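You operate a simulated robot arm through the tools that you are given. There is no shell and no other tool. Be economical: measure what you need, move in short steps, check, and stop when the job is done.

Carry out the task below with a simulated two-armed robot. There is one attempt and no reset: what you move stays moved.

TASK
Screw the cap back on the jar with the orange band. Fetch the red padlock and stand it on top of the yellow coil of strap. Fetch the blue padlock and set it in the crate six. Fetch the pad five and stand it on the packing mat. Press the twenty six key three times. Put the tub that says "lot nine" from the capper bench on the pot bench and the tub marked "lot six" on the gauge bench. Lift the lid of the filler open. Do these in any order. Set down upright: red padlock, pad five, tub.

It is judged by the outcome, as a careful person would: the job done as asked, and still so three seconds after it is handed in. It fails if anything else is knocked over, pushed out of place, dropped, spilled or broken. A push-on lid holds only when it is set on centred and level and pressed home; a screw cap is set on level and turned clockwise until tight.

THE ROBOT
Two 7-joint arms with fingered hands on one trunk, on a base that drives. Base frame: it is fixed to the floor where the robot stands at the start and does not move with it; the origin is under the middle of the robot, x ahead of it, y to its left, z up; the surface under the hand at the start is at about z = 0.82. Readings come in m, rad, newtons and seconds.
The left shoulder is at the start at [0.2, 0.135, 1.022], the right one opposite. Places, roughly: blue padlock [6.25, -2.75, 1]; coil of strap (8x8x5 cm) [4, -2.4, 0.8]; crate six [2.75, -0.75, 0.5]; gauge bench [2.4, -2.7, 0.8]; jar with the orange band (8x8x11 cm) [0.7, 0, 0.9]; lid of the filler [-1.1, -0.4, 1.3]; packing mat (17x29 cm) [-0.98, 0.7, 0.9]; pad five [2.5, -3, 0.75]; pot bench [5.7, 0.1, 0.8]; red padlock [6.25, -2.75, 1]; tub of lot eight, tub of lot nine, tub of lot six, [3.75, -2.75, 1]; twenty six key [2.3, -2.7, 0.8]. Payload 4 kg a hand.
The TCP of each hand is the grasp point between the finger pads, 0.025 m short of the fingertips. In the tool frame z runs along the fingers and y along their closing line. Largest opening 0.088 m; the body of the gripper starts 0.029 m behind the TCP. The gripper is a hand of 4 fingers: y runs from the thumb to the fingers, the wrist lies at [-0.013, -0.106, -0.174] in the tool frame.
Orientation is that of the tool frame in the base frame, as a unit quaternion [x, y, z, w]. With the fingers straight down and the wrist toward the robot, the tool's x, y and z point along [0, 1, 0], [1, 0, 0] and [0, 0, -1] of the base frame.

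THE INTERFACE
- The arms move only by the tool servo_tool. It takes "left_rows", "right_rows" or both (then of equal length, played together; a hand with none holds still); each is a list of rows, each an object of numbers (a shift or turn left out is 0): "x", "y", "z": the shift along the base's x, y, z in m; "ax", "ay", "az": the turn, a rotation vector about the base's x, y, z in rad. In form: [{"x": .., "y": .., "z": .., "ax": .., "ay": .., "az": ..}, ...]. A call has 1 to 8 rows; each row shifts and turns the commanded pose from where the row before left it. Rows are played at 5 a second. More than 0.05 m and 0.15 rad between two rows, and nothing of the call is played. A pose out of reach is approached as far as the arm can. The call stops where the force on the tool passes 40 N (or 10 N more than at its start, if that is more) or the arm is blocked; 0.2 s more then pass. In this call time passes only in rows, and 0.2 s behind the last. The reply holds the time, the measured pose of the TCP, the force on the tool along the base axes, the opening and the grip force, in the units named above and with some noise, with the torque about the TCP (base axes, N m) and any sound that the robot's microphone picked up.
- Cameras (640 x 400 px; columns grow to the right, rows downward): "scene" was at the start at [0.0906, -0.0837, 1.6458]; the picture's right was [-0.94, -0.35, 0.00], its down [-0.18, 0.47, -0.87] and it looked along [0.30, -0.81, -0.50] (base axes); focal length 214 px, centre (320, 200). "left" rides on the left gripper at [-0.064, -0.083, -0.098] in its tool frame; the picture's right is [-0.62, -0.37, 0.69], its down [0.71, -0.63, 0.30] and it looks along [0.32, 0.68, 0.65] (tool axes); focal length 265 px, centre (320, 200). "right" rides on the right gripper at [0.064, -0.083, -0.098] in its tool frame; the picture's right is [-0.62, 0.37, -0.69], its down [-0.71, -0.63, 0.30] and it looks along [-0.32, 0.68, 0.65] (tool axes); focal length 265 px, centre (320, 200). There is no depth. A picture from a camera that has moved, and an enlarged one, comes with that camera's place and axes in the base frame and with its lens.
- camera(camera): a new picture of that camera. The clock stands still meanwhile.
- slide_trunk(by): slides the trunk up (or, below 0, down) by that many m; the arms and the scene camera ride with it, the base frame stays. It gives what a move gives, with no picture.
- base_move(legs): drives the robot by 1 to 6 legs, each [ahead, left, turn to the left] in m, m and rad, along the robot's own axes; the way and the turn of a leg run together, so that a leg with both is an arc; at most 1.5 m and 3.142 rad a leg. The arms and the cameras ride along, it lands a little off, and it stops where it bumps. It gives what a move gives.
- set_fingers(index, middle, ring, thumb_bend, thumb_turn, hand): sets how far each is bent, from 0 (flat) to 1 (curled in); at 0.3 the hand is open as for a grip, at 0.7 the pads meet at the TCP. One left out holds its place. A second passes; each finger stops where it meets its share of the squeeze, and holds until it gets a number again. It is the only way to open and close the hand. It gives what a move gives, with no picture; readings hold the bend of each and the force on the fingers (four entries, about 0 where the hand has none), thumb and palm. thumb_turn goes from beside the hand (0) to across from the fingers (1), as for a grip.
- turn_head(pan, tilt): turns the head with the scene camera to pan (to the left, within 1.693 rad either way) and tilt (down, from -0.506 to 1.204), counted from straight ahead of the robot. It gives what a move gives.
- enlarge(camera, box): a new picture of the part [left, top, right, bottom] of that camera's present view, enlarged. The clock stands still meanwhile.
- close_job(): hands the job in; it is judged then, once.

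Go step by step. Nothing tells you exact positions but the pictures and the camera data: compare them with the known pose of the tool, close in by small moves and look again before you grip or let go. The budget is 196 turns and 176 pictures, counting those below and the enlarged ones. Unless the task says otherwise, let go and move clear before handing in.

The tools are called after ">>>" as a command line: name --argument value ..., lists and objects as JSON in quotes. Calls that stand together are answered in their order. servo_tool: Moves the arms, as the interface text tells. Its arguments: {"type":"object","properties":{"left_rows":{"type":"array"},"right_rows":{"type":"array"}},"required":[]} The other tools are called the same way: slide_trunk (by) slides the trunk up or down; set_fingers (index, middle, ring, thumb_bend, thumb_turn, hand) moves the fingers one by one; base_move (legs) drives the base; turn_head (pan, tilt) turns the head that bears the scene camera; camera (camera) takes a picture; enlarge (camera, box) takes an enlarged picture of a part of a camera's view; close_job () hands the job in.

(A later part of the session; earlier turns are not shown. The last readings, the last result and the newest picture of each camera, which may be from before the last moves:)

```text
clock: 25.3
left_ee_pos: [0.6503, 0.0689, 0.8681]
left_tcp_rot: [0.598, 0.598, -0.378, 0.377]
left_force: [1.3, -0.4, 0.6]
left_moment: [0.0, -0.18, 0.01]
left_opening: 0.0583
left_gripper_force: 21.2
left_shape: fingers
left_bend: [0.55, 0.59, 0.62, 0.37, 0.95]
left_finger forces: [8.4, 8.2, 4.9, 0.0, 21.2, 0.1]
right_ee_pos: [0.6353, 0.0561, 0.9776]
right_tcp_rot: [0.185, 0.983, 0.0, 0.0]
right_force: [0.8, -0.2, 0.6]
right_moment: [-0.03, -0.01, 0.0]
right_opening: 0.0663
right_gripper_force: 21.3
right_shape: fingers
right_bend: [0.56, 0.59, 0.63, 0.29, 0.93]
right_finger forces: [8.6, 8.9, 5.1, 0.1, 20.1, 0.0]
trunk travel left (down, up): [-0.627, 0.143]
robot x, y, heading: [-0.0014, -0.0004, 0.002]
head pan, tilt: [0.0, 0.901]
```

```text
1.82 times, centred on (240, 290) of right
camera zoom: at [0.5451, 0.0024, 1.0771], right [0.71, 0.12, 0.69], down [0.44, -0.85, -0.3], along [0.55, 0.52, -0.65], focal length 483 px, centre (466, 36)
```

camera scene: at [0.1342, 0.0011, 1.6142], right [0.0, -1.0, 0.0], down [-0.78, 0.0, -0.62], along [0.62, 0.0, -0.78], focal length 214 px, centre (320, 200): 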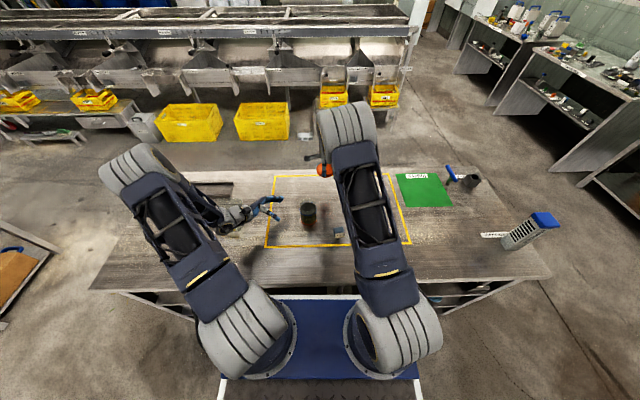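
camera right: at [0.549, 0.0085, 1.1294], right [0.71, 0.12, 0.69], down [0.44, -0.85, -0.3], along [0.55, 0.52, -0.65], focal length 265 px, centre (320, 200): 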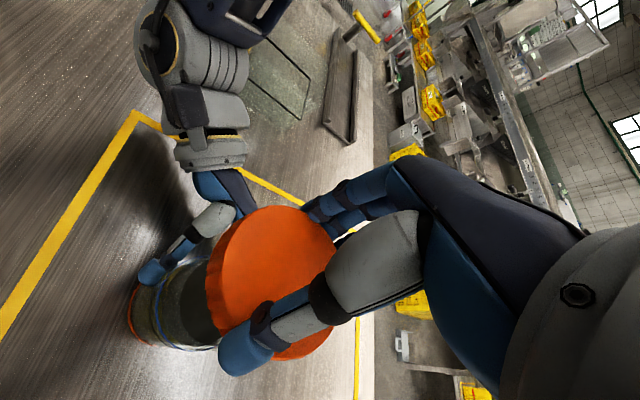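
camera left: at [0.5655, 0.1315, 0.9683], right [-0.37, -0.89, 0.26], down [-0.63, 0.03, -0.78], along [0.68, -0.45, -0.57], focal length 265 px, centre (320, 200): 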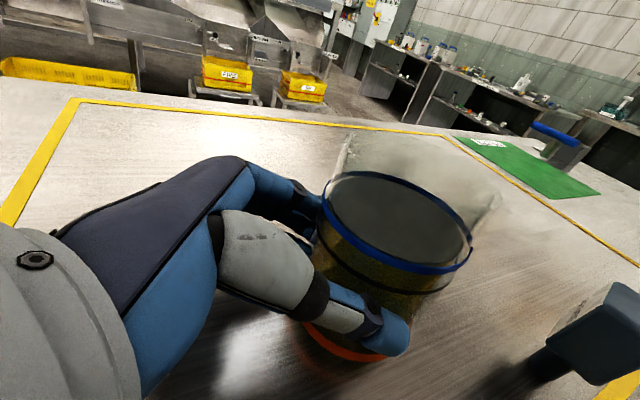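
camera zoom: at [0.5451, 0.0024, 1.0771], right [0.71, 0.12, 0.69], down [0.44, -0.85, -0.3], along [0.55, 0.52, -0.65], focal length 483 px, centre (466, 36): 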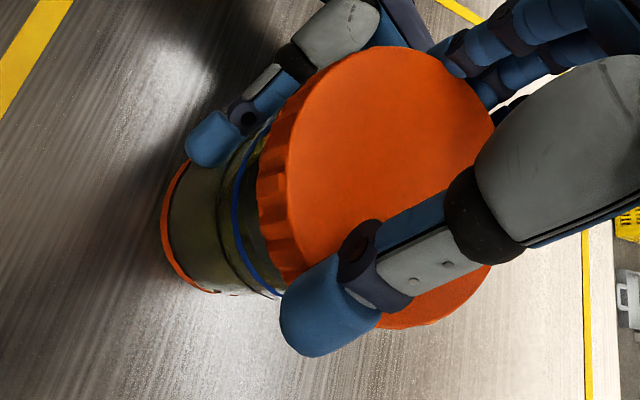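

The base of the jar looks further forward than its rim, so the grip may be tilting it. I'll raise the cap a little, ease the left grip and re-look.

>>> servo_tool --right_rows '[{"x": 0.04, "y": -0.02, "z": 0.02}, {"x": 0.045, "y": -0.02}, {"x": 0.045, "y": -0.02}, {"x": 0.03}]'

>>> enlarge --camera "scene" --box '[270, 170, 350, 240]'

>>> set_fingers --hand "left" --index 0.4 --middle 0.4 --ring 0.4 --thumb_bend 0.34

>>> enlarge --camera "scene" --box '[270, 170, 350, 240]'

>>> enlarge --camera "left" --box '[280, 100, 540, 390]'

```text
clock: 26.3
left_ee_pos: [0.6502, 0.0705, 0.8677]
left_tcp_rot: [0.598, 0.597, -0.377, 0.378]
left_force: [1.4, 0.6, 1.5]
left_moment: [0.03, -0.18, 0.04]
left_opening: 0.0581
left_gripper_force: 21.4
left_shape: fingers
left_bend: [0.55, 0.59, 0.62, 0.36, 0.95]
left_finger forces: [8.6, 8.2, 5.4, 0.0, 21.0, 0.0]
right_ee_pos: [0.7976, -0.0033, 0.9986]
right_tcp_rot: [0.185, 0.983, 0.0, 0.0]
right_force: [0.0, 0.5, -0.7]
right_moment: [-0.02, -0.01, 0.0]
right_opening: 0.0657
right_gripper_force: 20.7
right_shape: fingers
right_bend: [0.56, 0.59, 0.63, 0.29, 0.93]
right_finger forces: [8.5, 8.7, 5.0, 0.0, 19.3, 0.0]
trunk travel left (down, up): [-0.627, 0.143]
robot x, y, heading: [0.0041, 0.0005, 0.0]
head pan, tilt: [0.0, 0.901]
```

```text
5.71 times, centred on (310, 205) of scene
camera zoom: at [0.1342, 0.0009, 1.6141], right [0.0, -1.0, 0.0], down [-0.78, 0.0, -0.62], along [0.62, 0.0, -0.78], focal length 1226 px, centre (377, 171)
```

zoom: 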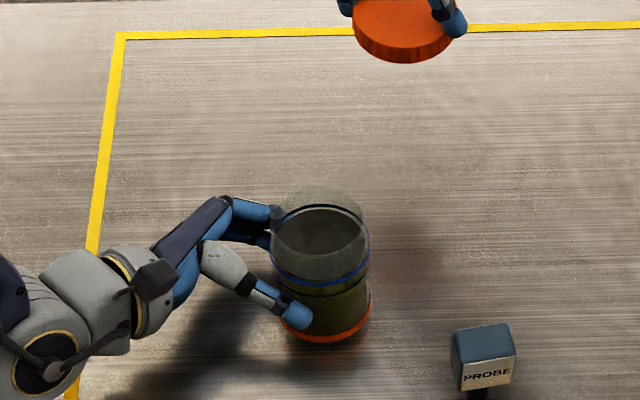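

```text
clock: 27.3
left_ee_pos: [0.6504, 0.0701, 0.8678]
left_tcp_rot: [0.597, 0.598, -0.378, 0.379]
left_force: [-0.9, -0.1, 0.0]
left_moment: [0.0, 0.01, -0.01]
left_opening: 0.0712
left_gripper_force: 0.8
left_shape: fingers
left_bend: [0.4, 0.4, 0.4, 0.33, 0.97]
left_finger forces: [0.0, 0.0, 0.1, 0.0, 1.0, 0.0]
right_ee_pos: [0.7964, -0.0029, 0.9988]
right_tcp_rot: [0.184, 0.983, -0.001, -0.001]
right_force: [-0.5, -0.3, 0.3]
right_moment: [0.01, 0.01, 0.01]
right_opening: 0.0654
right_gripper_force: 20.5
right_shape: fingers
right_bend: [0.56, 0.59, 0.63, 0.29, 0.93]
right_finger forces: [8.4, 8.8, 4.9, 0.1, 19.3, 0.1]
trunk travel left (down, up): [-0.627, 0.143]
robot x, y, heading: [0.0056, -0.0017, -0.002]
head pan, tilt: [0.0, 0.901]
```

```text
5.71 times, centred on (310, 205) of scene
camera zoom: at [0.1344, 0.001, 1.6141], right [0.0, -1.0, 0.0], down [-0.78, 0.0, -0.62], along [0.62, 0.0, -0.78], focal length 1226 px, centre (377, 171)
```

zoom: 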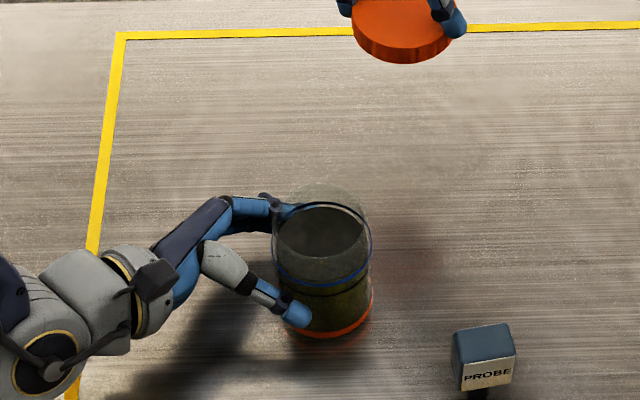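

```text
1.38 times, centred on (410, 245) of left
camera zoom: at [0.5654, 0.1315, 0.9682], right [-0.37, -0.89, 0.26], down [-0.63, 0.03, -0.78], along [0.68, -0.45, -0.57], focal length 366 px, centre (196, 138)
```

zoom: 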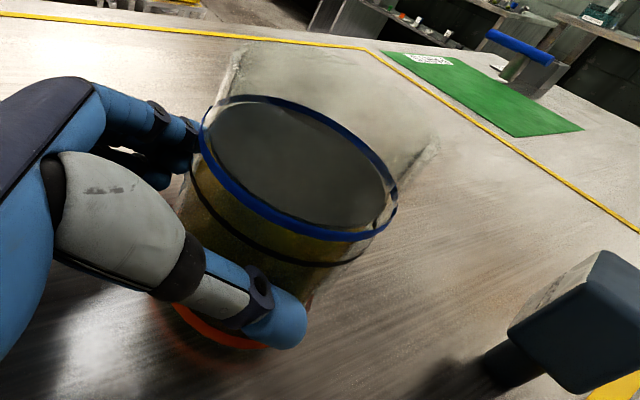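

The tilt was slight; the jar rim centre works out at about (0.637, 0.041, 0.923). I'll re-grip more softly and bring the cap over at the corrected place.

>>> set_fingers --hand "left" --index 0.5 --middle 0.5 --ring 0.5 --thumb_bend 0.4

>>> servo_tool --right_rows '[{"x": -0.04, "y": 0.016}, {"x": -0.04, "y": 0.016}, {"x": -0.04, "y": 0.016}, {"x": -0.027, "y": 0.016}, {"z": -0.018}]'

>>> enlarge --camera "scene" --box '[270, 170, 350, 240]'

>>> enlarge --camera "left" --box '[280, 50, 540, 300]'

```text
clock: 28.3
left_ee_pos: [0.6506, 0.0698, 0.8682]
left_tcp_rot: [0.597, 0.598, -0.378, 0.378]
left_force: [1.4, 1.1, 0.1]
left_moment: [0.01, -0.03, 0.04]
left_opening: 0.0598
left_gripper_force: 2.7
left_shape: fingers
left_bend: [0.47, 0.48, 0.5, 0.37, 0.97]
left_finger forces: [1.9, 1.4, 0.1, 0.1, 2.2, 0.1]
right_ee_pos: [0.7965, -0.0023, 0.9989]
right_tcp_rot: [0.185, 0.983, 0.0, 0.0]
right_force: [0.2, -0.4, 0.6]
right_moment: [-0.02, -0.03, -0.02]
right_opening: 0.0659
right_gripper_force: 20.9
right_shape: fingers
right_bend: [0.56, 0.59, 0.63, 0.29, 0.93]
right_finger forces: [8.5, 8.7, 5.0, 0.0, 19.4, 0.0]
trunk travel left (down, up): [-0.627, 0.143]
robot x, y, heading: [-0.001, -0.0022, 0.004]
head pan, tilt: [0.0, 0.901]
```

```text
clock: 29.5
left_ee_pos: [0.6501, 0.07, 0.8676]
left_tcp_rot: [0.598, 0.597, -0.378, 0.378]
left_force: [0.7, 0.3, 0.6]
left_moment: [-0.01, -0.03, 0.03]
left_opening: 0.0595
left_gripper_force: 2.0
left_shape: fingers
left_bend: [0.47, 0.49, 0.5, 0.37, 0.97]
left_finger forces: [1.7, 1.1, 0.1, 0.0, 2.4, 0.0]
right_ee_pos: [0.6488, 0.0603, 0.9827]
right_tcp_rot: [0.185, 0.983, 0.0, 0.0]
right_force: [-0.3, 0.1, 0.1]
right_moment: [-0.05, 0.01, 0.01]
right_opening: 0.0653
right_gripper_force: 20.3
right_shape: fingers
right_bend: [0.56, 0.59, 0.63, 0.29, 0.93]
right_finger forces: [8.1, 8.5, 4.9, 0.0, 18.6, 0.0]
trunk travel left (down, up): [-0.627, 0.143]
robot x, y, heading: [-0.0018, -0.0024, -0.003]
head pan, tilt: [0.0, 0.901]
```

```text
5.71 times, centred on (310, 205) of scene
camera zoom: at [0.1344, 0.001, 1.6141], right [0.0, -1.0, 0.0], down [-0.78, 0.0, -0.62], along [0.62, 0.0, -0.78], focal length 1226 px, centre (377, 171)
```

zoom: 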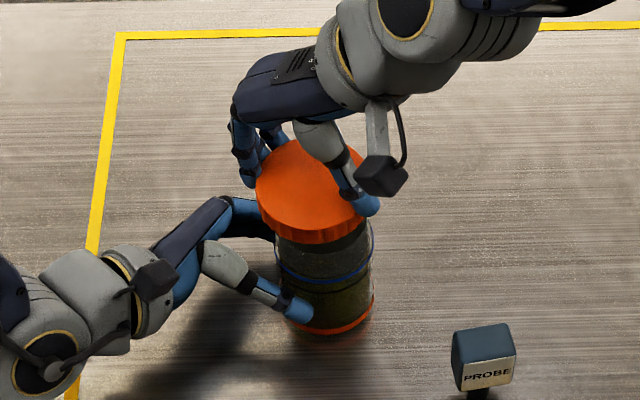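

```text
1.60 times, centred on (410, 175) of left
camera zoom: at [0.5655, 0.1315, 0.9683], right [-0.37, -0.89, 0.26], down [-0.63, 0.03, -0.78], along [0.68, -0.45, -0.57], focal length 425 px, centre (176, 240)
```

zoom: 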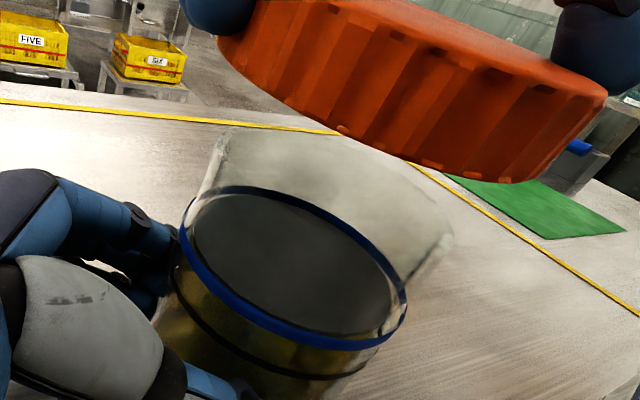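

Scene view puts the cap within about 3 mm of the rim centre. I make that small correction and descend gently until it seats.

>>> servo_tool --right_rows '[{"x": -0.003, "y": -0.002, "z": -0.006}, {"z": -0.007}, {"z": -0.007}, {"z": -0.004}, {"z": -0.004}]'

>>> enlarge --camera "scene" --box '[270, 170, 350, 240]'

>>> enlarge --camera "left" --box '[280, 50, 540, 300]'

```text
clock: 30.7
left_ee_pos: [0.6504, 0.0703, 0.8672]
left_tcp_rot: [0.598, 0.598, -0.379, 0.377]
left_force: [-0.7, 0.1, -0.3]
left_moment: [0.01, -0.04, 0.05]
left_opening: 0.0593
left_gripper_force: 2.4
left_shape: fingers
left_bend: [0.47, 0.49, 0.5, 0.37, 0.97]
left_finger forces: [1.7, 1.3, 0.0, 0.1, 2.1, 0.1]
right_ee_pos: [0.646, 0.0592, 0.9543]
right_tcp_rot: [0.185, 0.983, 0.001, 0.001]
right_force: [-1.2, 0.1, 7.5]
right_moment: [-0.36, 0.13, -0.08]
right_opening: 0.0661
right_gripper_force: 21.8
right_shape: fingers
right_bend: [0.57, 0.6, 0.63, 0.28, 0.93]
right_finger forces: [8.2, 8.3, 4.9, 0.1, 22.3, 0.0]
trunk travel left (down, up): [-0.627, 0.143]
robot x, y, heading: [0.0012, -0.0029, -0.001]
head pan, tilt: [0.0, 0.901]
```

```text
5.71 times, centred on (310, 205) of scene
camera zoom: at [0.1342, 0.001, 1.6143], right [0.0, -1.0, 0.0], down [-0.78, 0.0, -0.62], along [0.62, 0.0, -0.78], focal length 1226 px, centre (377, 171)
```

zoom: 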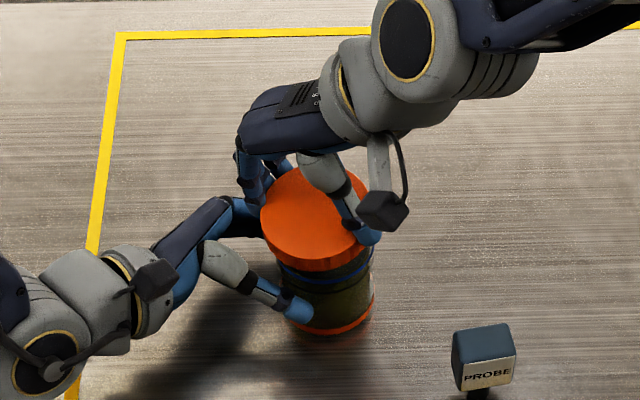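

```text
1.60 times, centred on (410, 175) of left
camera zoom: at [0.5653, 0.1315, 0.9684], right [-0.37, -0.89, 0.26], down [-0.63, 0.03, -0.78], along [0.68, -0.45, -0.57], focal length 425 px, centre (176, 240)
```

zoom: 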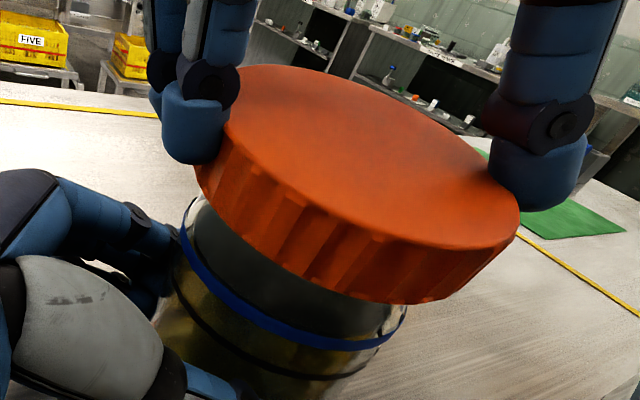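

The cap rests on the rim, about centred and level. I firm up the jar grip a bit and begin turning clockwise around the cap's centre.

>>> set_fingers --hand "left" --index 0.54 --middle 0.57 --ring 0.6 --thumb_bend 0.5

>>> servo_tool --right_rows '[{"az": -0.12, "x": 0.0023, "y": -0.0017, "z": -0.0004}, {"az": -0.12, "x": 0.0021, "y": -0.002, "z": -0.0004}, {"az": -0.12, "x": 0.0019, "y": -0.0022, "z": -0.0004}, {"az": -0.12, "x": 0.0015, "y": -0.0024, "z": -0.0004}, {"az": -0.12, "x": 0.0013, "y": -0.0026, "z": -0.0004}, {"az": -0.12, "x": 0.001, "y": -0.0027, "z": -0.0004}, {"az": -0.12, "x": 0.0006, "y": -0.0028, "z": -0.0004}, {"az": -0.12, "x": 0.0003, "y": -0.0028, "z": -0.0004}]'

>>> enlarge --camera "scene" --box '[270, 170, 350, 240]'

>>> enlarge --camera "left" --box '[280, 50, 540, 300]'

```text
clock: 31.7
left_ee_pos: [0.651, 0.0694, 0.8683]
left_tcp_rot: [0.598, 0.598, -0.378, 0.378]
left_force: [2.3, 1.8, 0.1]
left_moment: [0.05, -0.13, 0.1]
left_opening: 0.0578
left_gripper_force: 9.3
left_shape: fingers
left_bend: [0.48, 0.51, 0.57, 0.39, 0.97]
left_finger forces: [3.8, 4.5, 1.9, 0.0, 8.1, 0.0]
right_ee_pos: [0.6452, 0.0601, 0.9529]
right_tcp_rot: [0.184, 0.983, 0.0, 0.001]
right_force: [-0.4, 0.5, 7.9]
right_moment: [-0.44, 0.14, -0.06]
right_opening: 0.066
right_gripper_force: 21.7
right_shape: fingers
right_bend: [0.57, 0.6, 0.63, 0.28, 0.93]
right_finger forces: [8.2, 8.4, 5.0, 0.0, 22.5, 0.1]
trunk travel left (down, up): [-0.627, 0.143]
robot x, y, heading: [0.001, -0.001, 0.002]
head pan, tilt: [0.0, 0.901]
```

```text
clock: 33.5
left_ee_pos: [0.65, 0.0701, 0.8691]
left_tcp_rot: [0.598, 0.598, -0.378, 0.378]
left_force: [-4.8, 2.1, 0.8]
left_moment: [0.01, 0.05, -0.2]
left_opening: 0.0467
left_gripper_force: 2.5
left_shape: fingers
left_bend: [0.54, 0.56, 0.6, 0.43, 0.98]
left_finger forces: [0.0, 0.1, 0.0, 0.0, 5.1, 0.1]
right_ee_pos: [0.656, 0.0389, 0.9507]
right_tcp_rot: [0.619, 0.785, 0.001, 0.001]
right_force: [5.2, -4.5, 21.8]
right_moment: [-0.41, 0.67, 0.23]
right_opening: 0.0452
right_gripper_force: 16.1
right_shape: fingers
right_bend: [0.65, 0.64, 0.65, 0.36, 1.0]
right_finger forces: [3.7, 5.0, 4.1, 0.0, 19.3, 0.0]
trunk travel left (down, up): [-0.627, 0.143]
robot x, y, heading: [0.0005, -0.0015, 0.003]
head pan, tilt: [0.0, 0.901]
```

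```text
5.71 times, centred on (310, 205) of scene
camera zoom: at [0.1339, 0.0008, 1.6142], right [0.0, -1.0, 0.0], down [-0.78, 0.0, -0.62], along [0.62, 0.0, -0.78], focal length 1226 px, centre (377, 171)
```

zoom: 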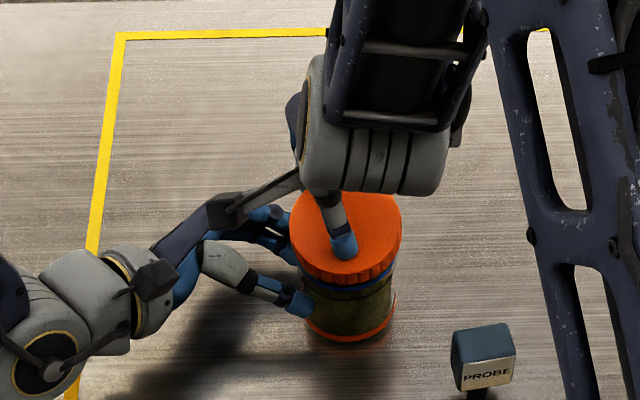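

```text
1.60 times, centred on (410, 175) of left
camera zoom: at [0.5652, 0.1314, 0.9685], right [-0.37, -0.89, 0.26], down [-0.63, 0.03, -0.78], along [0.68, -0.45, -0.57], focal length 425 px, centre (176, 240)
```

zoom: 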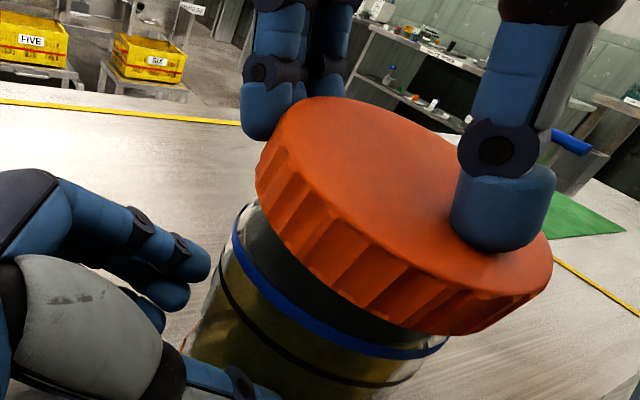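

The jar slipped outward from the left fingers (still upright, cap lying on it). I release the right hand, lift it clear, and will re-seat the left hand deeper around the jar.

>>> servo_tool --right_rows '[{"z": 0.004}]'

>>> set_fingers --hand "right" --index 0.3 --middle 0.3 --ring 0.3 --thumb_bend 0.25 --thumb_turn 0.98

>>> camera --camera "right"

>>> set_fingers --hand "left" --index 0.3 --middle 0.3 --ring 0.3 --thumb_bend 0.3

>>> camera --camera "left"

```text
clock: 33.9
left_ee_pos: [0.6511, 0.0696, 0.8673]
left_tcp_rot: [0.598, 0.598, -0.378, 0.378]
left_force: [-5.7, 5.2, 2.3]
left_moment: [0.01, 0.05, -0.29]
left_opening: 0.0467
left_gripper_force: 3.6
left_shape: fingers
left_bend: [0.54, 0.56, 0.6, 0.43, 0.98]
left_finger forces: [0.0, 0.1, 0.0, 0.0, 6.8, 0.0]
right_ee_pos: [0.656, 0.0399, 0.9526]
right_tcp_rot: [0.618, 0.786, -0.001, -0.001]
right_force: [2.1, -4.3, 8.8]
right_moment: [-0.22, 0.28, 0.17]
right_opening: 0.0441
right_gripper_force: 9.5
right_shape: fingers
right_bend: [0.65, 0.64, 0.66, 0.37, 1.0]
right_finger forces: [3.6, 4.3, 2.9, 0.1, 8.6, 0.0]
trunk travel left (down, up): [-0.627, 0.143]
robot x, y, heading: [0.0008, 0.0002, -0.002]
head pan, tilt: [0.0, 0.901]
```

```text
clock: 34.9
left_ee_pos: [0.65, 0.0697, 0.8683]
left_tcp_rot: [0.597, 0.598, -0.378, 0.379]
left_force: [-0.1, 0.3, 0.5]
left_moment: [0.01, 0.04, 0.02]
left_opening: 0.0378
left_gripper_force: 0.0
left_shape: fingers
left_bend: [0.54, 0.56, 0.6, 0.5, 0.98]
left_finger forces: [0.0, 0.0, 0.1, 0.0, 0.1, 0.0]
right_ee_pos: [0.6559, 0.0402, 0.9536]
right_tcp_rot: [0.618, 0.786, 0.001, -0.001]
right_force: [-0.2, 0.1, -0.9]
right_moment: [0.0, -0.01, -0.03]
right_opening: 0.0882
right_gripper_force: 0.0
right_shape: fingers
right_bend: [0.3, 0.3, 0.3, 0.25, 0.95]
right_finger forces: [0.1, 0.0, 0.0, 0.0, 0.0, 0.0]
trunk travel left (down, up): [-0.627, 0.143]
robot x, y, heading: [0.002, -0.0006, 0.002]
head pan, tilt: [0.0, 0.901]
```

```text
136 pictures are left
camera right: at [0.5598, 0.0823, 1.0525], right [0.5, -0.52, 0.69], down [-0.44, -0.84, -0.3], along [0.74, -0.15, -0.65], focal length 265 px, centre (320, 200)
```

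right: 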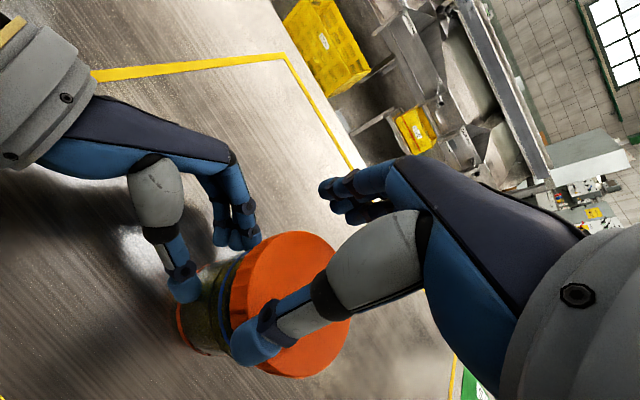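

```text
clock: 35.9
left_ee_pos: [0.6508, 0.0705, 0.8682]
left_tcp_rot: [0.598, 0.598, -0.378, 0.378]
left_force: [-0.6, -0.7, -0.1]
left_moment: [0.01, -0.01, 0.01]
left_opening: 0.0842
left_gripper_force: 0.1
left_shape: fingers
left_bend: [0.3, 0.3, 0.3, 0.3, 0.98]
left_finger forces: [0.0, 0.0, 0.0, 0.1, 0.0, 0.1]
right_ee_pos: [0.657, 0.0404, 0.9544]
right_tcp_rot: [0.618, 0.787, 0.0, -0.001]
right_force: [0.2, -0.5, 0.1]
right_moment: [0.0, -0.01, -0.03]
right_opening: 0.0881
right_gripper_force: 0.0
right_shape: fingers
right_bend: [0.3, 0.3, 0.3, 0.25, 0.95]
right_finger forces: [0.0, 0.0, 0.0, 0.1, 0.0, 0.0]
trunk travel left (down, up): [-0.627, 0.143]
robot x, y, heading: [-0.0024, -0.0032, 0.002]
head pan, tilt: [0.0, 0.901]
```

```text
135 pictures are left
camera left: at [0.5655, 0.1315, 0.9682], right [-0.37, -0.89, 0.26], down [-0.63, 0.03, -0.78], along [0.68, -0.45, -0.57], focal length 265 px, centre (320, 200)
```

left: 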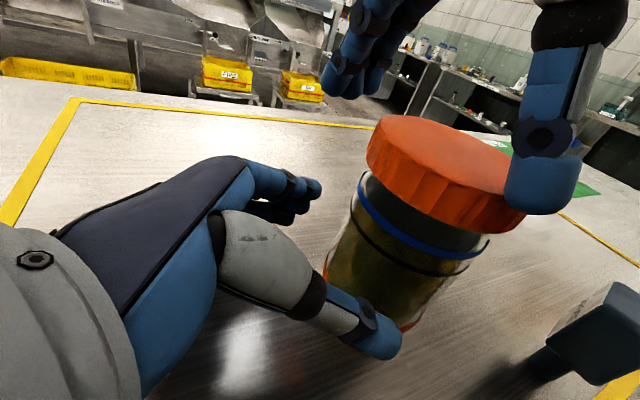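

Both hands are open, and the jar is at about (0.640, 0.022). I raise the right hand and push the left deeper so the jar seats near the palm.

>>> servo_tool --right_rows '[{"z": 0.03}, {"z": 0.04}]' --left_rows '[{"x": -0.004}, {"x": -0.004}]'

>>> servo_tool --left_rows '[{"y": -0.01}, {"y": -0.01}, {"y": -0.008}]'

>>> enlarge --camera "scene" --box '[270, 170, 350, 240]'

>>> camera --camera "left"

```text
clock: 36.5
left_ee_pos: [0.6429, 0.0687, 0.8681]
left_tcp_rot: [0.597, 0.598, -0.378, 0.378]
left_force: [-0.7, 0.8, -0.2]
left_moment: [-0.02, 0.01, -0.01]
left_opening: 0.0845
left_gripper_force: 0.1
left_shape: fingers
left_bend: [0.3, 0.3, 0.3, 0.3, 0.98]
left_finger forces: [0.0, 0.1, 0.1, 0.0, 0.1, 0.1]
right_ee_pos: [0.6567, 0.0383, 1.0242]
right_tcp_rot: [0.619, 0.786, 0.0, 0.001]
right_force: [0.3, -0.4, 0.3]
right_moment: [-0.03, 0.01, -0.01]
right_opening: 0.0881
right_gripper_force: 0.1
right_shape: fingers
right_bend: [0.3, 0.3, 0.3, 0.25, 0.95]
right_finger forces: [0.0, 0.0, 0.1, 0.1, 0.1, 0.1]
trunk travel left (down, up): [-0.627, 0.143]
robot x, y, heading: [-0.0006, 0.0002, 0.002]
head pan, tilt: [0.0, 0.901]
```

```text
clock: 37.3
left_ee_pos: [0.643, 0.0408, 0.869]
left_tcp_rot: [0.598, 0.597, -0.378, 0.378]
left_force: [-0.3, 0.5, 0.6]
left_moment: [0.0, -0.02, 0.04]
left_opening: 0.0841
left_gripper_force: 0.1
left_shape: fingers
left_bend: [0.3, 0.3, 0.3, 0.3, 0.98]
left_finger forces: [0.0, 0.0, 0.1, 0.0, 0.0, 0.1]
right_ee_pos: [0.6552, 0.0383, 1.0255]
right_tcp_rot: [0.617, 0.787, 0.0, 0.0]
right_force: [-0.3, -0.1, -0.4]
right_moment: [0.02, 0.0, 0.02]
right_opening: 0.0883
right_gripper_force: 0.0
right_shape: fingers
right_bend: [0.3, 0.3, 0.3, 0.25, 0.95]
right_finger forces: [0.1, 0.0, 0.0, 0.0, 0.1, 0.0]
trunk travel left (down, up): [-0.627, 0.143]
robot x, y, heading: [0.0008, 0.0034, -0.005]
head pan, tilt: [0.0, 0.901]
```

```text
5.71 times, centred on (310, 205) of scene
camera zoom: at [0.1343, 0.0011, 1.6141], right [0.0, -1.0, 0.0], down [-0.78, 0.0, -0.62], along [0.62, 0.0, -0.78], focal length 1226 px, centre (377, 171)
```

zoom: 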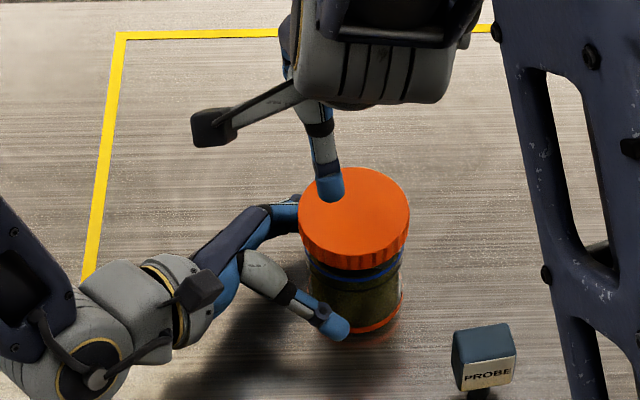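

```text
133 pictures are left
camera left: at [0.5574, 0.1032, 0.9685], right [-0.37, -0.89, 0.26], down [-0.63, 0.03, -0.78], along [0.68, -0.45, -0.57], focal length 265 px, centre (320, 200)
```

left: 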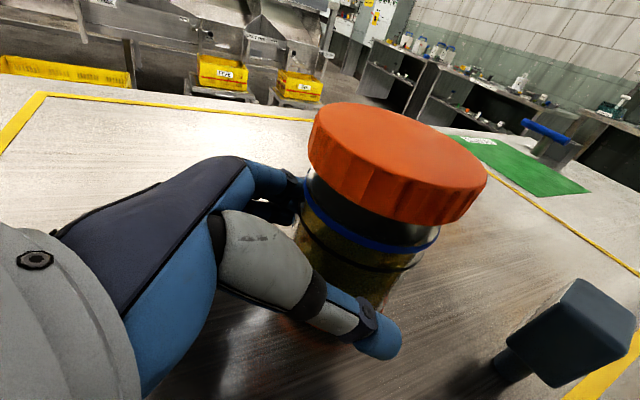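

The cap sits level and centred on the jar, which is at about (0.641, 0.017). I move the left hand 15 mm deeper and close.

>>> servo_tool --left_rows '[{"y": -0.008}, {"y": -0.008}]'

>>> set_fingers --hand "left" --index 0.45 --middle 0.45 --ring 0.45 --thumb_bend 0.42

>>> set_fingers --hand "left" --index 0.7 --middle 0.7 --ring 0.7 --thumb_bend 0.7

>>> enlarge --camera "scene" --box '[270, 170, 350, 240]'

>>> camera --camera "left"

```text
clock: 37.9
left_ee_pos: [0.6426, 0.0262, 0.8683]
left_tcp_rot: [0.598, 0.598, -0.377, 0.378]
left_force: [0.0, -0.1, 0.2]
left_moment: [-0.02, -0.05, 0.0]
left_opening: 0.0851
left_gripper_force: 1.0
left_shape: fingers
left_bend: [0.3, 0.3, 0.3, 0.3, 0.98]
left_finger forces: [0.6, 0.0, 0.1, 0.0, 0.0, 0.0]
right_ee_pos: [0.6566, 0.0387, 1.0241]
right_tcp_rot: [0.618, 0.786, 0.0, 0.001]
right_force: [0.6, -0.5, -1.0]
right_moment: [0.03, 0.0, 0.0]
right_opening: 0.0881
right_gripper_force: 0.0
right_shape: fingers
right_bend: [0.3, 0.3, 0.3, 0.25, 0.95]
right_finger forces: [0.0, 0.0, 0.1, 0.0, 0.0, 0.0]
trunk travel left (down, up): [-0.627, 0.143]
robot x, y, heading: [0.0024, 0.0013, -0.001]
head pan, tilt: [0.0, 0.901]
```

```text
clock: 38.9
left_ee_pos: [0.6431, 0.0265, 0.8686]
left_tcp_rot: [0.597, 0.598, -0.378, 0.378]
left_force: [0.0, 1.9, -0.7]
left_moment: [-0.01, -0.07, -0.04]
left_opening: 0.0701
left_gripper_force: 8.2
left_shape: fingers
left_bend: [0.39, 0.43, 0.43, 0.36, 0.97]
left_finger forces: [6.1, 1.3, 1.0, 0.1, 7.4, 0.0]
right_ee_pos: [0.6568, 0.0404, 1.0248]
right_tcp_rot: [0.618, 0.786, 0.0, 0.0]
right_force: [-0.5, -0.6, -0.1]
right_moment: [0.02, -0.03, 0.07]
right_opening: 0.0881
right_gripper_force: 0.0
right_shape: fingers
right_bend: [0.3, 0.3, 0.3, 0.25, 0.95]
right_finger forces: [0.0, 0.0, 0.0, 0.1, 0.0, 0.0]
trunk travel left (down, up): [-0.627, 0.143]
robot x, y, heading: [-0.0006, 0.0004, 0.004]
head pan, tilt: [0.0, 0.901]
```

```text
clock: 39.9
left_ee_pos: [0.644, 0.0253, 0.8686]
left_tcp_rot: [0.597, 0.597, -0.378, 0.378]
left_force: [3.5, 0.5, 5.0]
left_moment: [-0.1, -0.36, 0.04]
left_opening: 0.0656
left_gripper_force: 28.9
left_shape: fingers
left_bend: [0.52, 0.56, 0.56, 0.35, 0.95]
left_finger forces: [10.8, 9.2, 10.1, 0.0, 28.3, 0.0]
right_ee_pos: [0.6561, 0.0405, 1.0244]
right_tcp_rot: [0.618, 0.787, 0.0, 0.0]
right_force: [0.7, 0.4, 0.2]
right_moment: [0.01, 0.02, -0.02]
right_opening: 0.0881
right_gripper_force: 0.0
right_shape: fingers
right_bend: [0.3, 0.3, 0.3, 0.25, 0.95]
right_finger forces: [0.0, 0.0, 0.0, 0.0, 0.1, 0.1]
trunk travel left (down, up): [-0.627, 0.143]
robot x, y, heading: [0.0023, 0.0008, 0.003]
head pan, tilt: [0.0, 0.901]
```

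```text
5.71 times, centred on (310, 205) of scene
camera zoom: at [0.1343, 0.001, 1.6141], right [0.0, -1.0, 0.0], down [-0.78, 0.0, -0.62], along [0.62, 0.0, -0.78], focal length 1226 px, centre (377, 171)
```

zoom: 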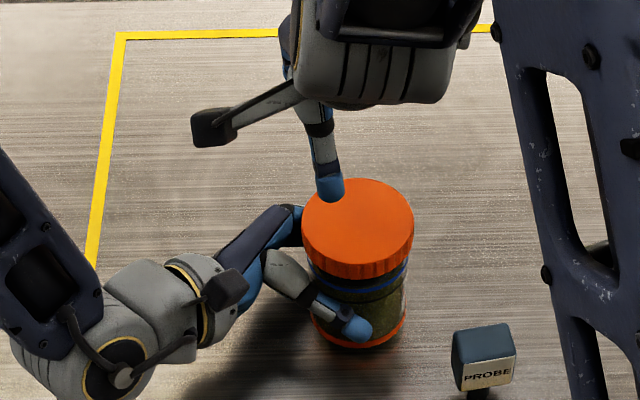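

```text
131 pictures are left
camera left: at [0.5579, 0.0869, 0.9686], right [-0.37, -0.89, 0.26], down [-0.63, 0.03, -0.78], along [0.68, -0.45, -0.57], focal length 265 px, centre (320, 200)
```

left: 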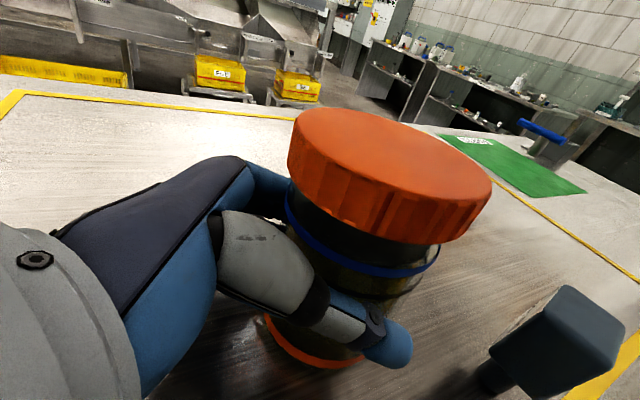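

The jar is firmly held now, but leans slightly toward me (about 3°). I rotate the left hand slightly to level it and see the moment fall.

>>> servo_tool --left_rows '[{"ay": 0.025}, {"ay": 0.025}]'

>>> enlarge --camera "scene" --box '[270, 170, 350, 240]'

>>> camera --camera "right"

```text
clock: 40.5
left_ee_pos: [0.6431, 0.027, 0.8702]
left_tcp_rot: [0.588, 0.606, -0.393, 0.364]
left_force: [3.6, 0.7, 10.0]
left_moment: [-0.16, -0.5, 0.04]
left_opening: 0.0653
left_gripper_force: 29.5
left_shape: fingers
left_bend: [0.52, 0.56, 0.56, 0.35, 0.95]
left_finger forces: [10.3, 9.2, 10.7, 0.1, 28.6, 0.0]
right_ee_pos: [0.6558, 0.0396, 1.0243]
right_tcp_rot: [0.617, 0.787, 0.0, 0.0]
right_force: [0.7, -0.6, -0.2]
right_moment: [-0.02, -0.02, 0.03]
right_opening: 0.0885
right_gripper_force: 0.1
right_shape: fingers
right_bend: [0.3, 0.3, 0.3, 0.25, 0.95]
right_finger forces: [0.1, 0.1, 0.0, 0.1, 0.0, 0.0]
trunk travel left (down, up): [-0.627, 0.143]
robot x, y, heading: [-0.0005, -0.0006, 0.0]
head pan, tilt: [0.0, 0.901]
```

```text
5.71 times, centred on (310, 205) of scene
camera zoom: at [0.1342, 0.0011, 1.6142], right [0.0, -1.0, 0.0], down [-0.78, 0.0, -0.62], along [0.62, 0.0, -0.78], focal length 1226 px, centre (377, 171)
```

zoom: 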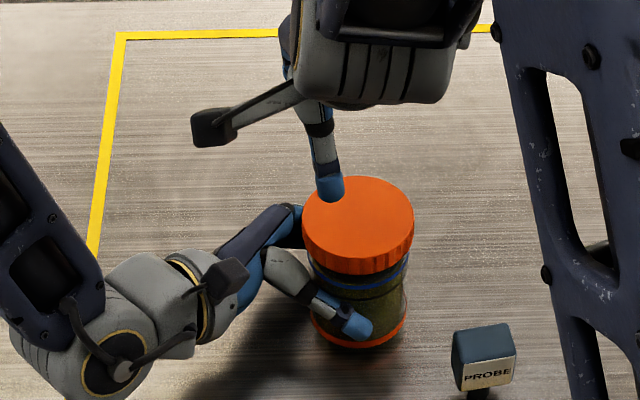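

```text
129 pictures are left
camera right: at [0.5597, 0.0818, 1.1231], right [0.5, -0.52, 0.69], down [-0.44, -0.84, -0.3], along [0.74, -0.15, -0.65], focal length 265 px, centre (320, 200)
```

right: 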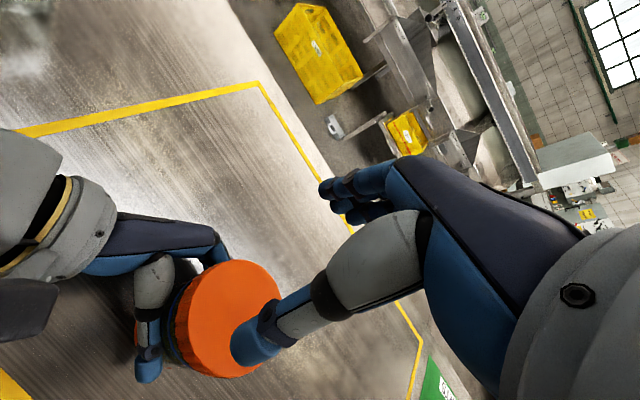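

That pressed the jar onto the table, so I'll undo most of it. Then I turn the right hand back counter-clockwise and line it over the cap for another turn.

>>> servo_tool --left_rows '[{"ay": -0.02}, {"ay": -0.02}, {}, {}, {}, {}, {}, {}]' --right_rows '[{"az": 0.12, "z": 0.02}, {"az": 0.12, "x": -0.0035, "y": -0.0013}, {"az": 0.12, "x": -0.0035, "y": -0.0013}, {"az": 0.12, "x": -0.0035, "y": -0.0013}, {"az": 0.12, "x": -0.0035, "y": -0.0013}, {"az": 0.12, "x": -0.0035, "y": -0.0013}, {"az": 0.12, "x": -0.0035, "y": -0.001}, {"az": 0.12}]'

>>> set_fingers --hand "right" --thumb_bend 0.2 --index 0.25 --middle 0.25 --ring 0.25

>>> servo_tool --right_rows '[{"z": -0.02}, {"z": -0.03}, {"z": -0.02}]'

>>> enlarge --camera "scene" --box '[270, 170, 350, 240]'

>>> camera --camera "right"

>>> camera --camera "left"

```text
clock: 42.3
left_ee_pos: [0.6421, 0.0256, 0.8679]
left_tcp_rot: [0.596, 0.6, -0.381, 0.375]
left_force: [0.7, 0.7, 5.7]
left_moment: [-0.14, -0.27, -0.04]
left_opening: 0.0655
left_gripper_force: 28.1
left_shape: fingers
left_bend: [0.52, 0.57, 0.57, 0.35, 0.94]
left_finger forces: [10.5, 8.7, 9.0, 0.0, 28.9, 0.0]
right_ee_pos: [0.6358, 0.0313, 1.0446]
right_tcp_rot: [0.183, 0.983, -0.001, 0.001]
right_force: [0.1, -0.4, 0.4]
right_moment: [-0.03, -0.02, 0.01]
right_opening: 0.0884
right_gripper_force: 0.0
right_shape: fingers
right_bend: [0.3, 0.3, 0.3, 0.25, 0.95]
right_finger forces: [0.0, 0.1, 0.0, 0.0, 0.1, 0.0]
trunk travel left (down, up): [-0.627, 0.143]
robot x, y, heading: [0.003, -0.0011, 0.003]
head pan, tilt: [0.0, 0.901]
```

```text
clock: 43.3
left_ee_pos: [0.6431, 0.0258, 0.8677]
left_tcp_rot: [0.596, 0.599, -0.381, 0.376]
left_force: [0.2, 0.1, 5.4]
left_moment: [-0.05, -0.26, 0.03]
left_opening: 0.0655
left_gripper_force: 28.3
left_shape: fingers
left_bend: [0.52, 0.57, 0.57, 0.35, 0.94]
left_finger forces: [10.3, 8.6, 9.0, 0.1, 29.0, 0.0]
right_ee_pos: [0.6357, 0.0322, 1.0435]
right_tcp_rot: [0.185, 0.983, 0.001, 0.0]
right_force: [0.0, -0.1, 0.4]
right_moment: [-0.01, 0.02, 0.01]
right_opening: 0.0978
right_gripper_force: 0.0
right_shape: fingers
right_bend: [0.25, 0.25, 0.25, 0.2, 0.95]
right_finger forces: [0.0, 0.0, 0.1, 0.1, 0.0, 0.1]
trunk travel left (down, up): [-0.627, 0.143]
robot x, y, heading: [-0.0004, 0.0008, 0.005]
head pan, tilt: [0.0, 0.901]
```

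```text
clock: 44.1
left_ee_pos: [0.6426, 0.0259, 0.8681]
left_tcp_rot: [0.596, 0.6, -0.38, 0.375]
left_force: [1.5, 0.4, 5.9]
left_moment: [-0.08, -0.27, 0.0]
left_opening: 0.0655
left_gripper_force: 29.0
left_shape: fingers
left_bend: [0.52, 0.57, 0.57, 0.35, 0.94]
left_finger forces: [10.3, 8.7, 9.2, 0.1, 28.7, 0.0]
right_ee_pos: [0.635, 0.0337, 0.9738]
right_tcp_rot: [0.185, 0.983, -0.001, 0.0]
right_force: [0.3, -0.6, 1.0]
right_moment: [0.04, -0.02, -0.02]
right_opening: 0.0977
right_gripper_force: 0.1
right_shape: fingers
right_bend: [0.25, 0.25, 0.25, 0.2, 0.95]
right_finger forces: [0.0, 0.0, 0.0, 0.0, 0.0, 0.0]
trunk travel left (down, up): [-0.627, 0.143]
robot x, y, heading: [0.0009, 0.0008, 0.001]
head pan, tilt: [0.0, 0.901]
```

```text
5.71 times, centred on (310, 205) of scene
camera zoom: at [0.1341, 0.001, 1.6142], right [0.0, -1.0, 0.0], down [-0.78, 0.0, -0.62], along [0.62, 0.0, -0.78], focal length 1226 px, centre (377, 171)
```

zoom: 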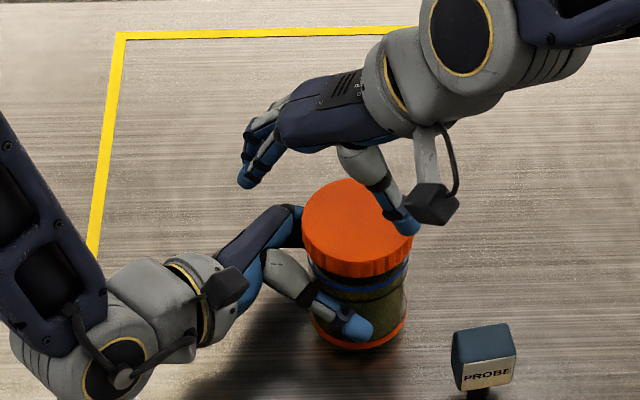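

```text
127 pictures are left
camera right: at [0.545, -0.0219, 1.0723], right [0.71, 0.12, 0.69], down [0.44, -0.85, -0.3], along [0.55, 0.52, -0.65], focal length 265 px, centre (320, 200)
```

right: 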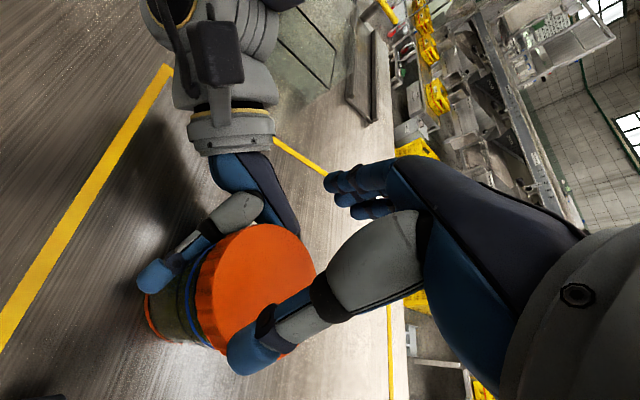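

```text
126 pictures are left
camera left: at [0.5585, 0.0868, 0.9697], right [-0.37, -0.89, 0.27], down [-0.64, 0.03, -0.77], along [0.68, -0.45, -0.58], focal length 265 px, centre (320, 200)
```

left: 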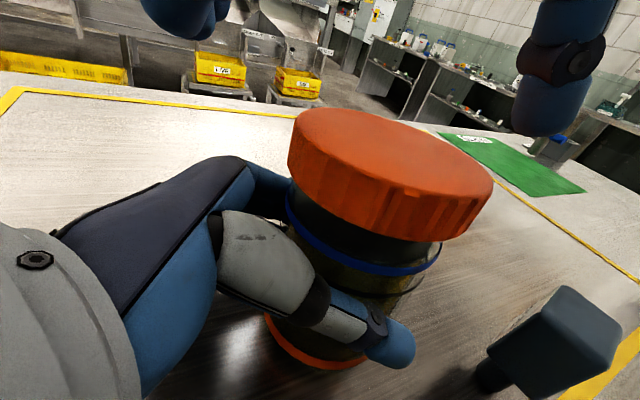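

The thumb is too close over the cap edge; I shift the right hand about 1 cm thumb-ward, descend and check.

>>> servo_tool --right_rows '[{"x": -0.004, "y": -0.01}, {"z": -0.012}, {"z": -0.012}]'

>>> camera --camera "left"

>>> enlarge --camera "right" --box '[110, 180, 370, 400]'

```text
clock: 44.9
left_ee_pos: [0.6429, 0.026, 0.87]
left_tcp_rot: [0.596, 0.598, -0.381, 0.375]
left_force: [1.1, 0.4, 6.1]
left_moment: [-0.08, -0.29, 0.04]
left_opening: 0.0653
left_gripper_force: 28.5
left_shape: fingers
left_bend: [0.52, 0.57, 0.57, 0.35, 0.94]
left_finger forces: [10.3, 8.7, 9.3, 0.0, 28.7, 0.1]
right_ee_pos: [0.6305, 0.023, 0.9498]
right_tcp_rot: [0.185, 0.983, 0.0, -0.001]
right_force: [-0.3, 0.5, -0.3]
right_moment: [-0.02, 0.01, 0.01]
right_opening: 0.0976
right_gripper_force: 0.0
right_shape: fingers
right_bend: [0.25, 0.25, 0.25, 0.2, 0.95]
right_finger forces: [0.0, 0.0, 0.0, 0.1, 0.0, 0.1]
trunk travel left (down, up): [-0.627, 0.143]
robot x, y, heading: [0.0038, 0.0007, -0.001]
head pan, tilt: [0.0, 0.901]
```

```text
125 pictures are left
camera left: at [0.5586, 0.0868, 0.9697], right [-0.37, -0.89, 0.27], down [-0.64, 0.03, -0.77], along [0.68, -0.45, -0.58], focal length 265 px, centre (320, 200)
```

left: 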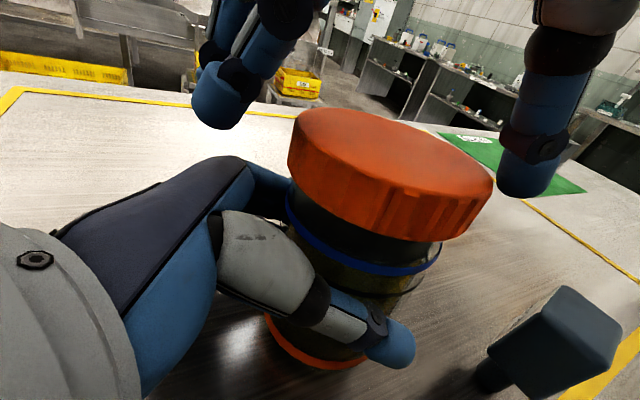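

```text
1.82 times, centred on (240, 290) of right
camera zoom: at [0.5407, -0.0328, 1.0488], right [0.71, 0.12, 0.69], down [0.44, -0.85, -0.3], along [0.55, 0.52, -0.65], focal length 483 px, centre (466, 36)
```

zoom: 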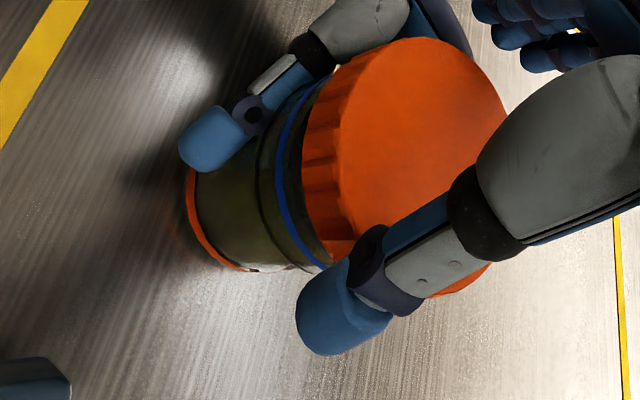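

The cap is straddled with gaps on both sides. Closing the right hand on it.

>>> set_fingers --hand "right" --index 0.7 --middle 0.7 --ring 0.7 --thumb_bend 0.7 --thumb_turn 0.98

>>> camera --camera "left"

>>> enlarge --camera "scene" --box '[270, 170, 350, 240]'

```text
clock: 45.9
left_ee_pos: [0.6419, 0.0234, 0.8691]
left_tcp_rot: [0.596, 0.599, -0.382, 0.374]
left_force: [-2.7, -12.5, 6.4]
left_moment: [-0.02, -0.42, 0.18]
left_opening: 0.0653
left_gripper_force: 27.1
left_shape: fingers
left_bend: [0.53, 0.57, 0.57, 0.34, 0.94]
left_finger forces: [9.4, 8.3, 9.8, 0.1, 27.2, 0.1]
right_ee_pos: [0.6316, 0.0234, 0.952]
right_tcp_rot: [0.185, 0.983, 0.0, 0.001]
right_force: [5.4, 13.3, 4.8]
right_moment: [0.53, -0.33, 0.04]
right_opening: 0.0642
right_gripper_force: 22.6
right_shape: fingers
right_bend: [0.52, 0.51, 0.56, 0.32, 0.96]
right_finger forces: [10.5, 10.2, 10.2, 0.0, 14.9, 0.0]
trunk travel left (down, up): [-0.627, 0.143]
robot x, y, heading: [0.0001, -0.0003, -0.005]
head pan, tilt: [0.0, 0.901]
```

```text
123 pictures are left
camera left: at [0.5582, 0.086, 0.9699], right [-0.37, -0.89, 0.27], down [-0.64, 0.03, -0.77], along [0.68, -0.45, -0.58], focal length 265 px, centre (320, 200)
```

left: 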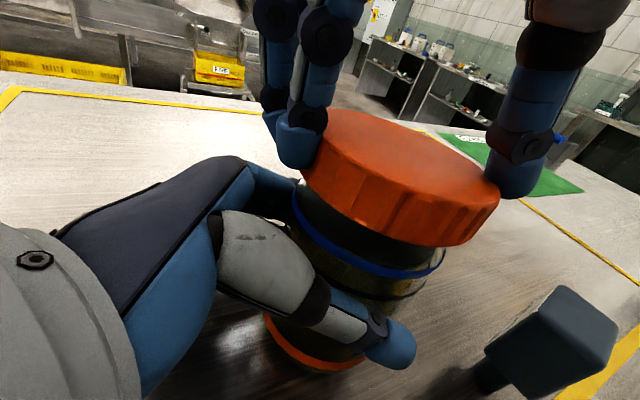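

```text
5.71 times, centred on (310, 205) of scene
camera zoom: at [0.1342, 0.001, 1.6142], right [0.0, -1.0, 0.0], down [-0.78, 0.0, -0.62], along [0.62, 0.0, -0.78], focal length 1226 px, centre (377, 171)
```

zoom: 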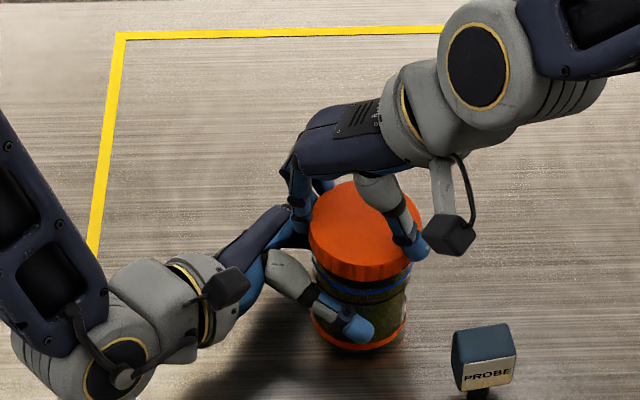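

There is a side force of 13 N; I shift the right hand a few mm along its closing line to relieve it.

>>> servo_tool --right_rows '[{"x": 0.001, "y": 0.004}, {"x": 0.001, "y": 0.004}]'

```text
clock: 46.5
left_ee_pos: [0.6429, 0.0252, 0.8676]
left_tcp_rot: [0.596, 0.6, -0.381, 0.375]
left_force: [-3.4, -7.2, 6.1]
left_moment: [-0.22, -0.39, -0.07]
left_opening: 0.0654
left_gripper_force: 29.0
left_shape: fingers
left_bend: [0.53, 0.57, 0.57, 0.34, 0.94]
left_finger forces: [9.7, 8.2, 8.9, 0.0, 30.5, 0.1]
right_ee_pos: [0.6332, 0.0292, 0.9502]
right_tcp_rot: [0.185, 0.983, -0.001, 0.0]
right_force: [3.0, 3.6, 3.3]
right_moment: [0.08, -0.1, 0.02]
right_opening: 0.0644
right_gripper_force: 21.3
right_shape: fingers
right_bend: [0.54, 0.53, 0.57, 0.31, 0.96]
right_finger forces: [8.3, 7.9, 8.8, 0.0, 18.1, 0.0]
trunk travel left (down, up): [-0.627, 0.143]
robot x, y, heading: [0.0019, 0.0028, 0.006]
head pan, tilt: [0.0, 0.901]
```

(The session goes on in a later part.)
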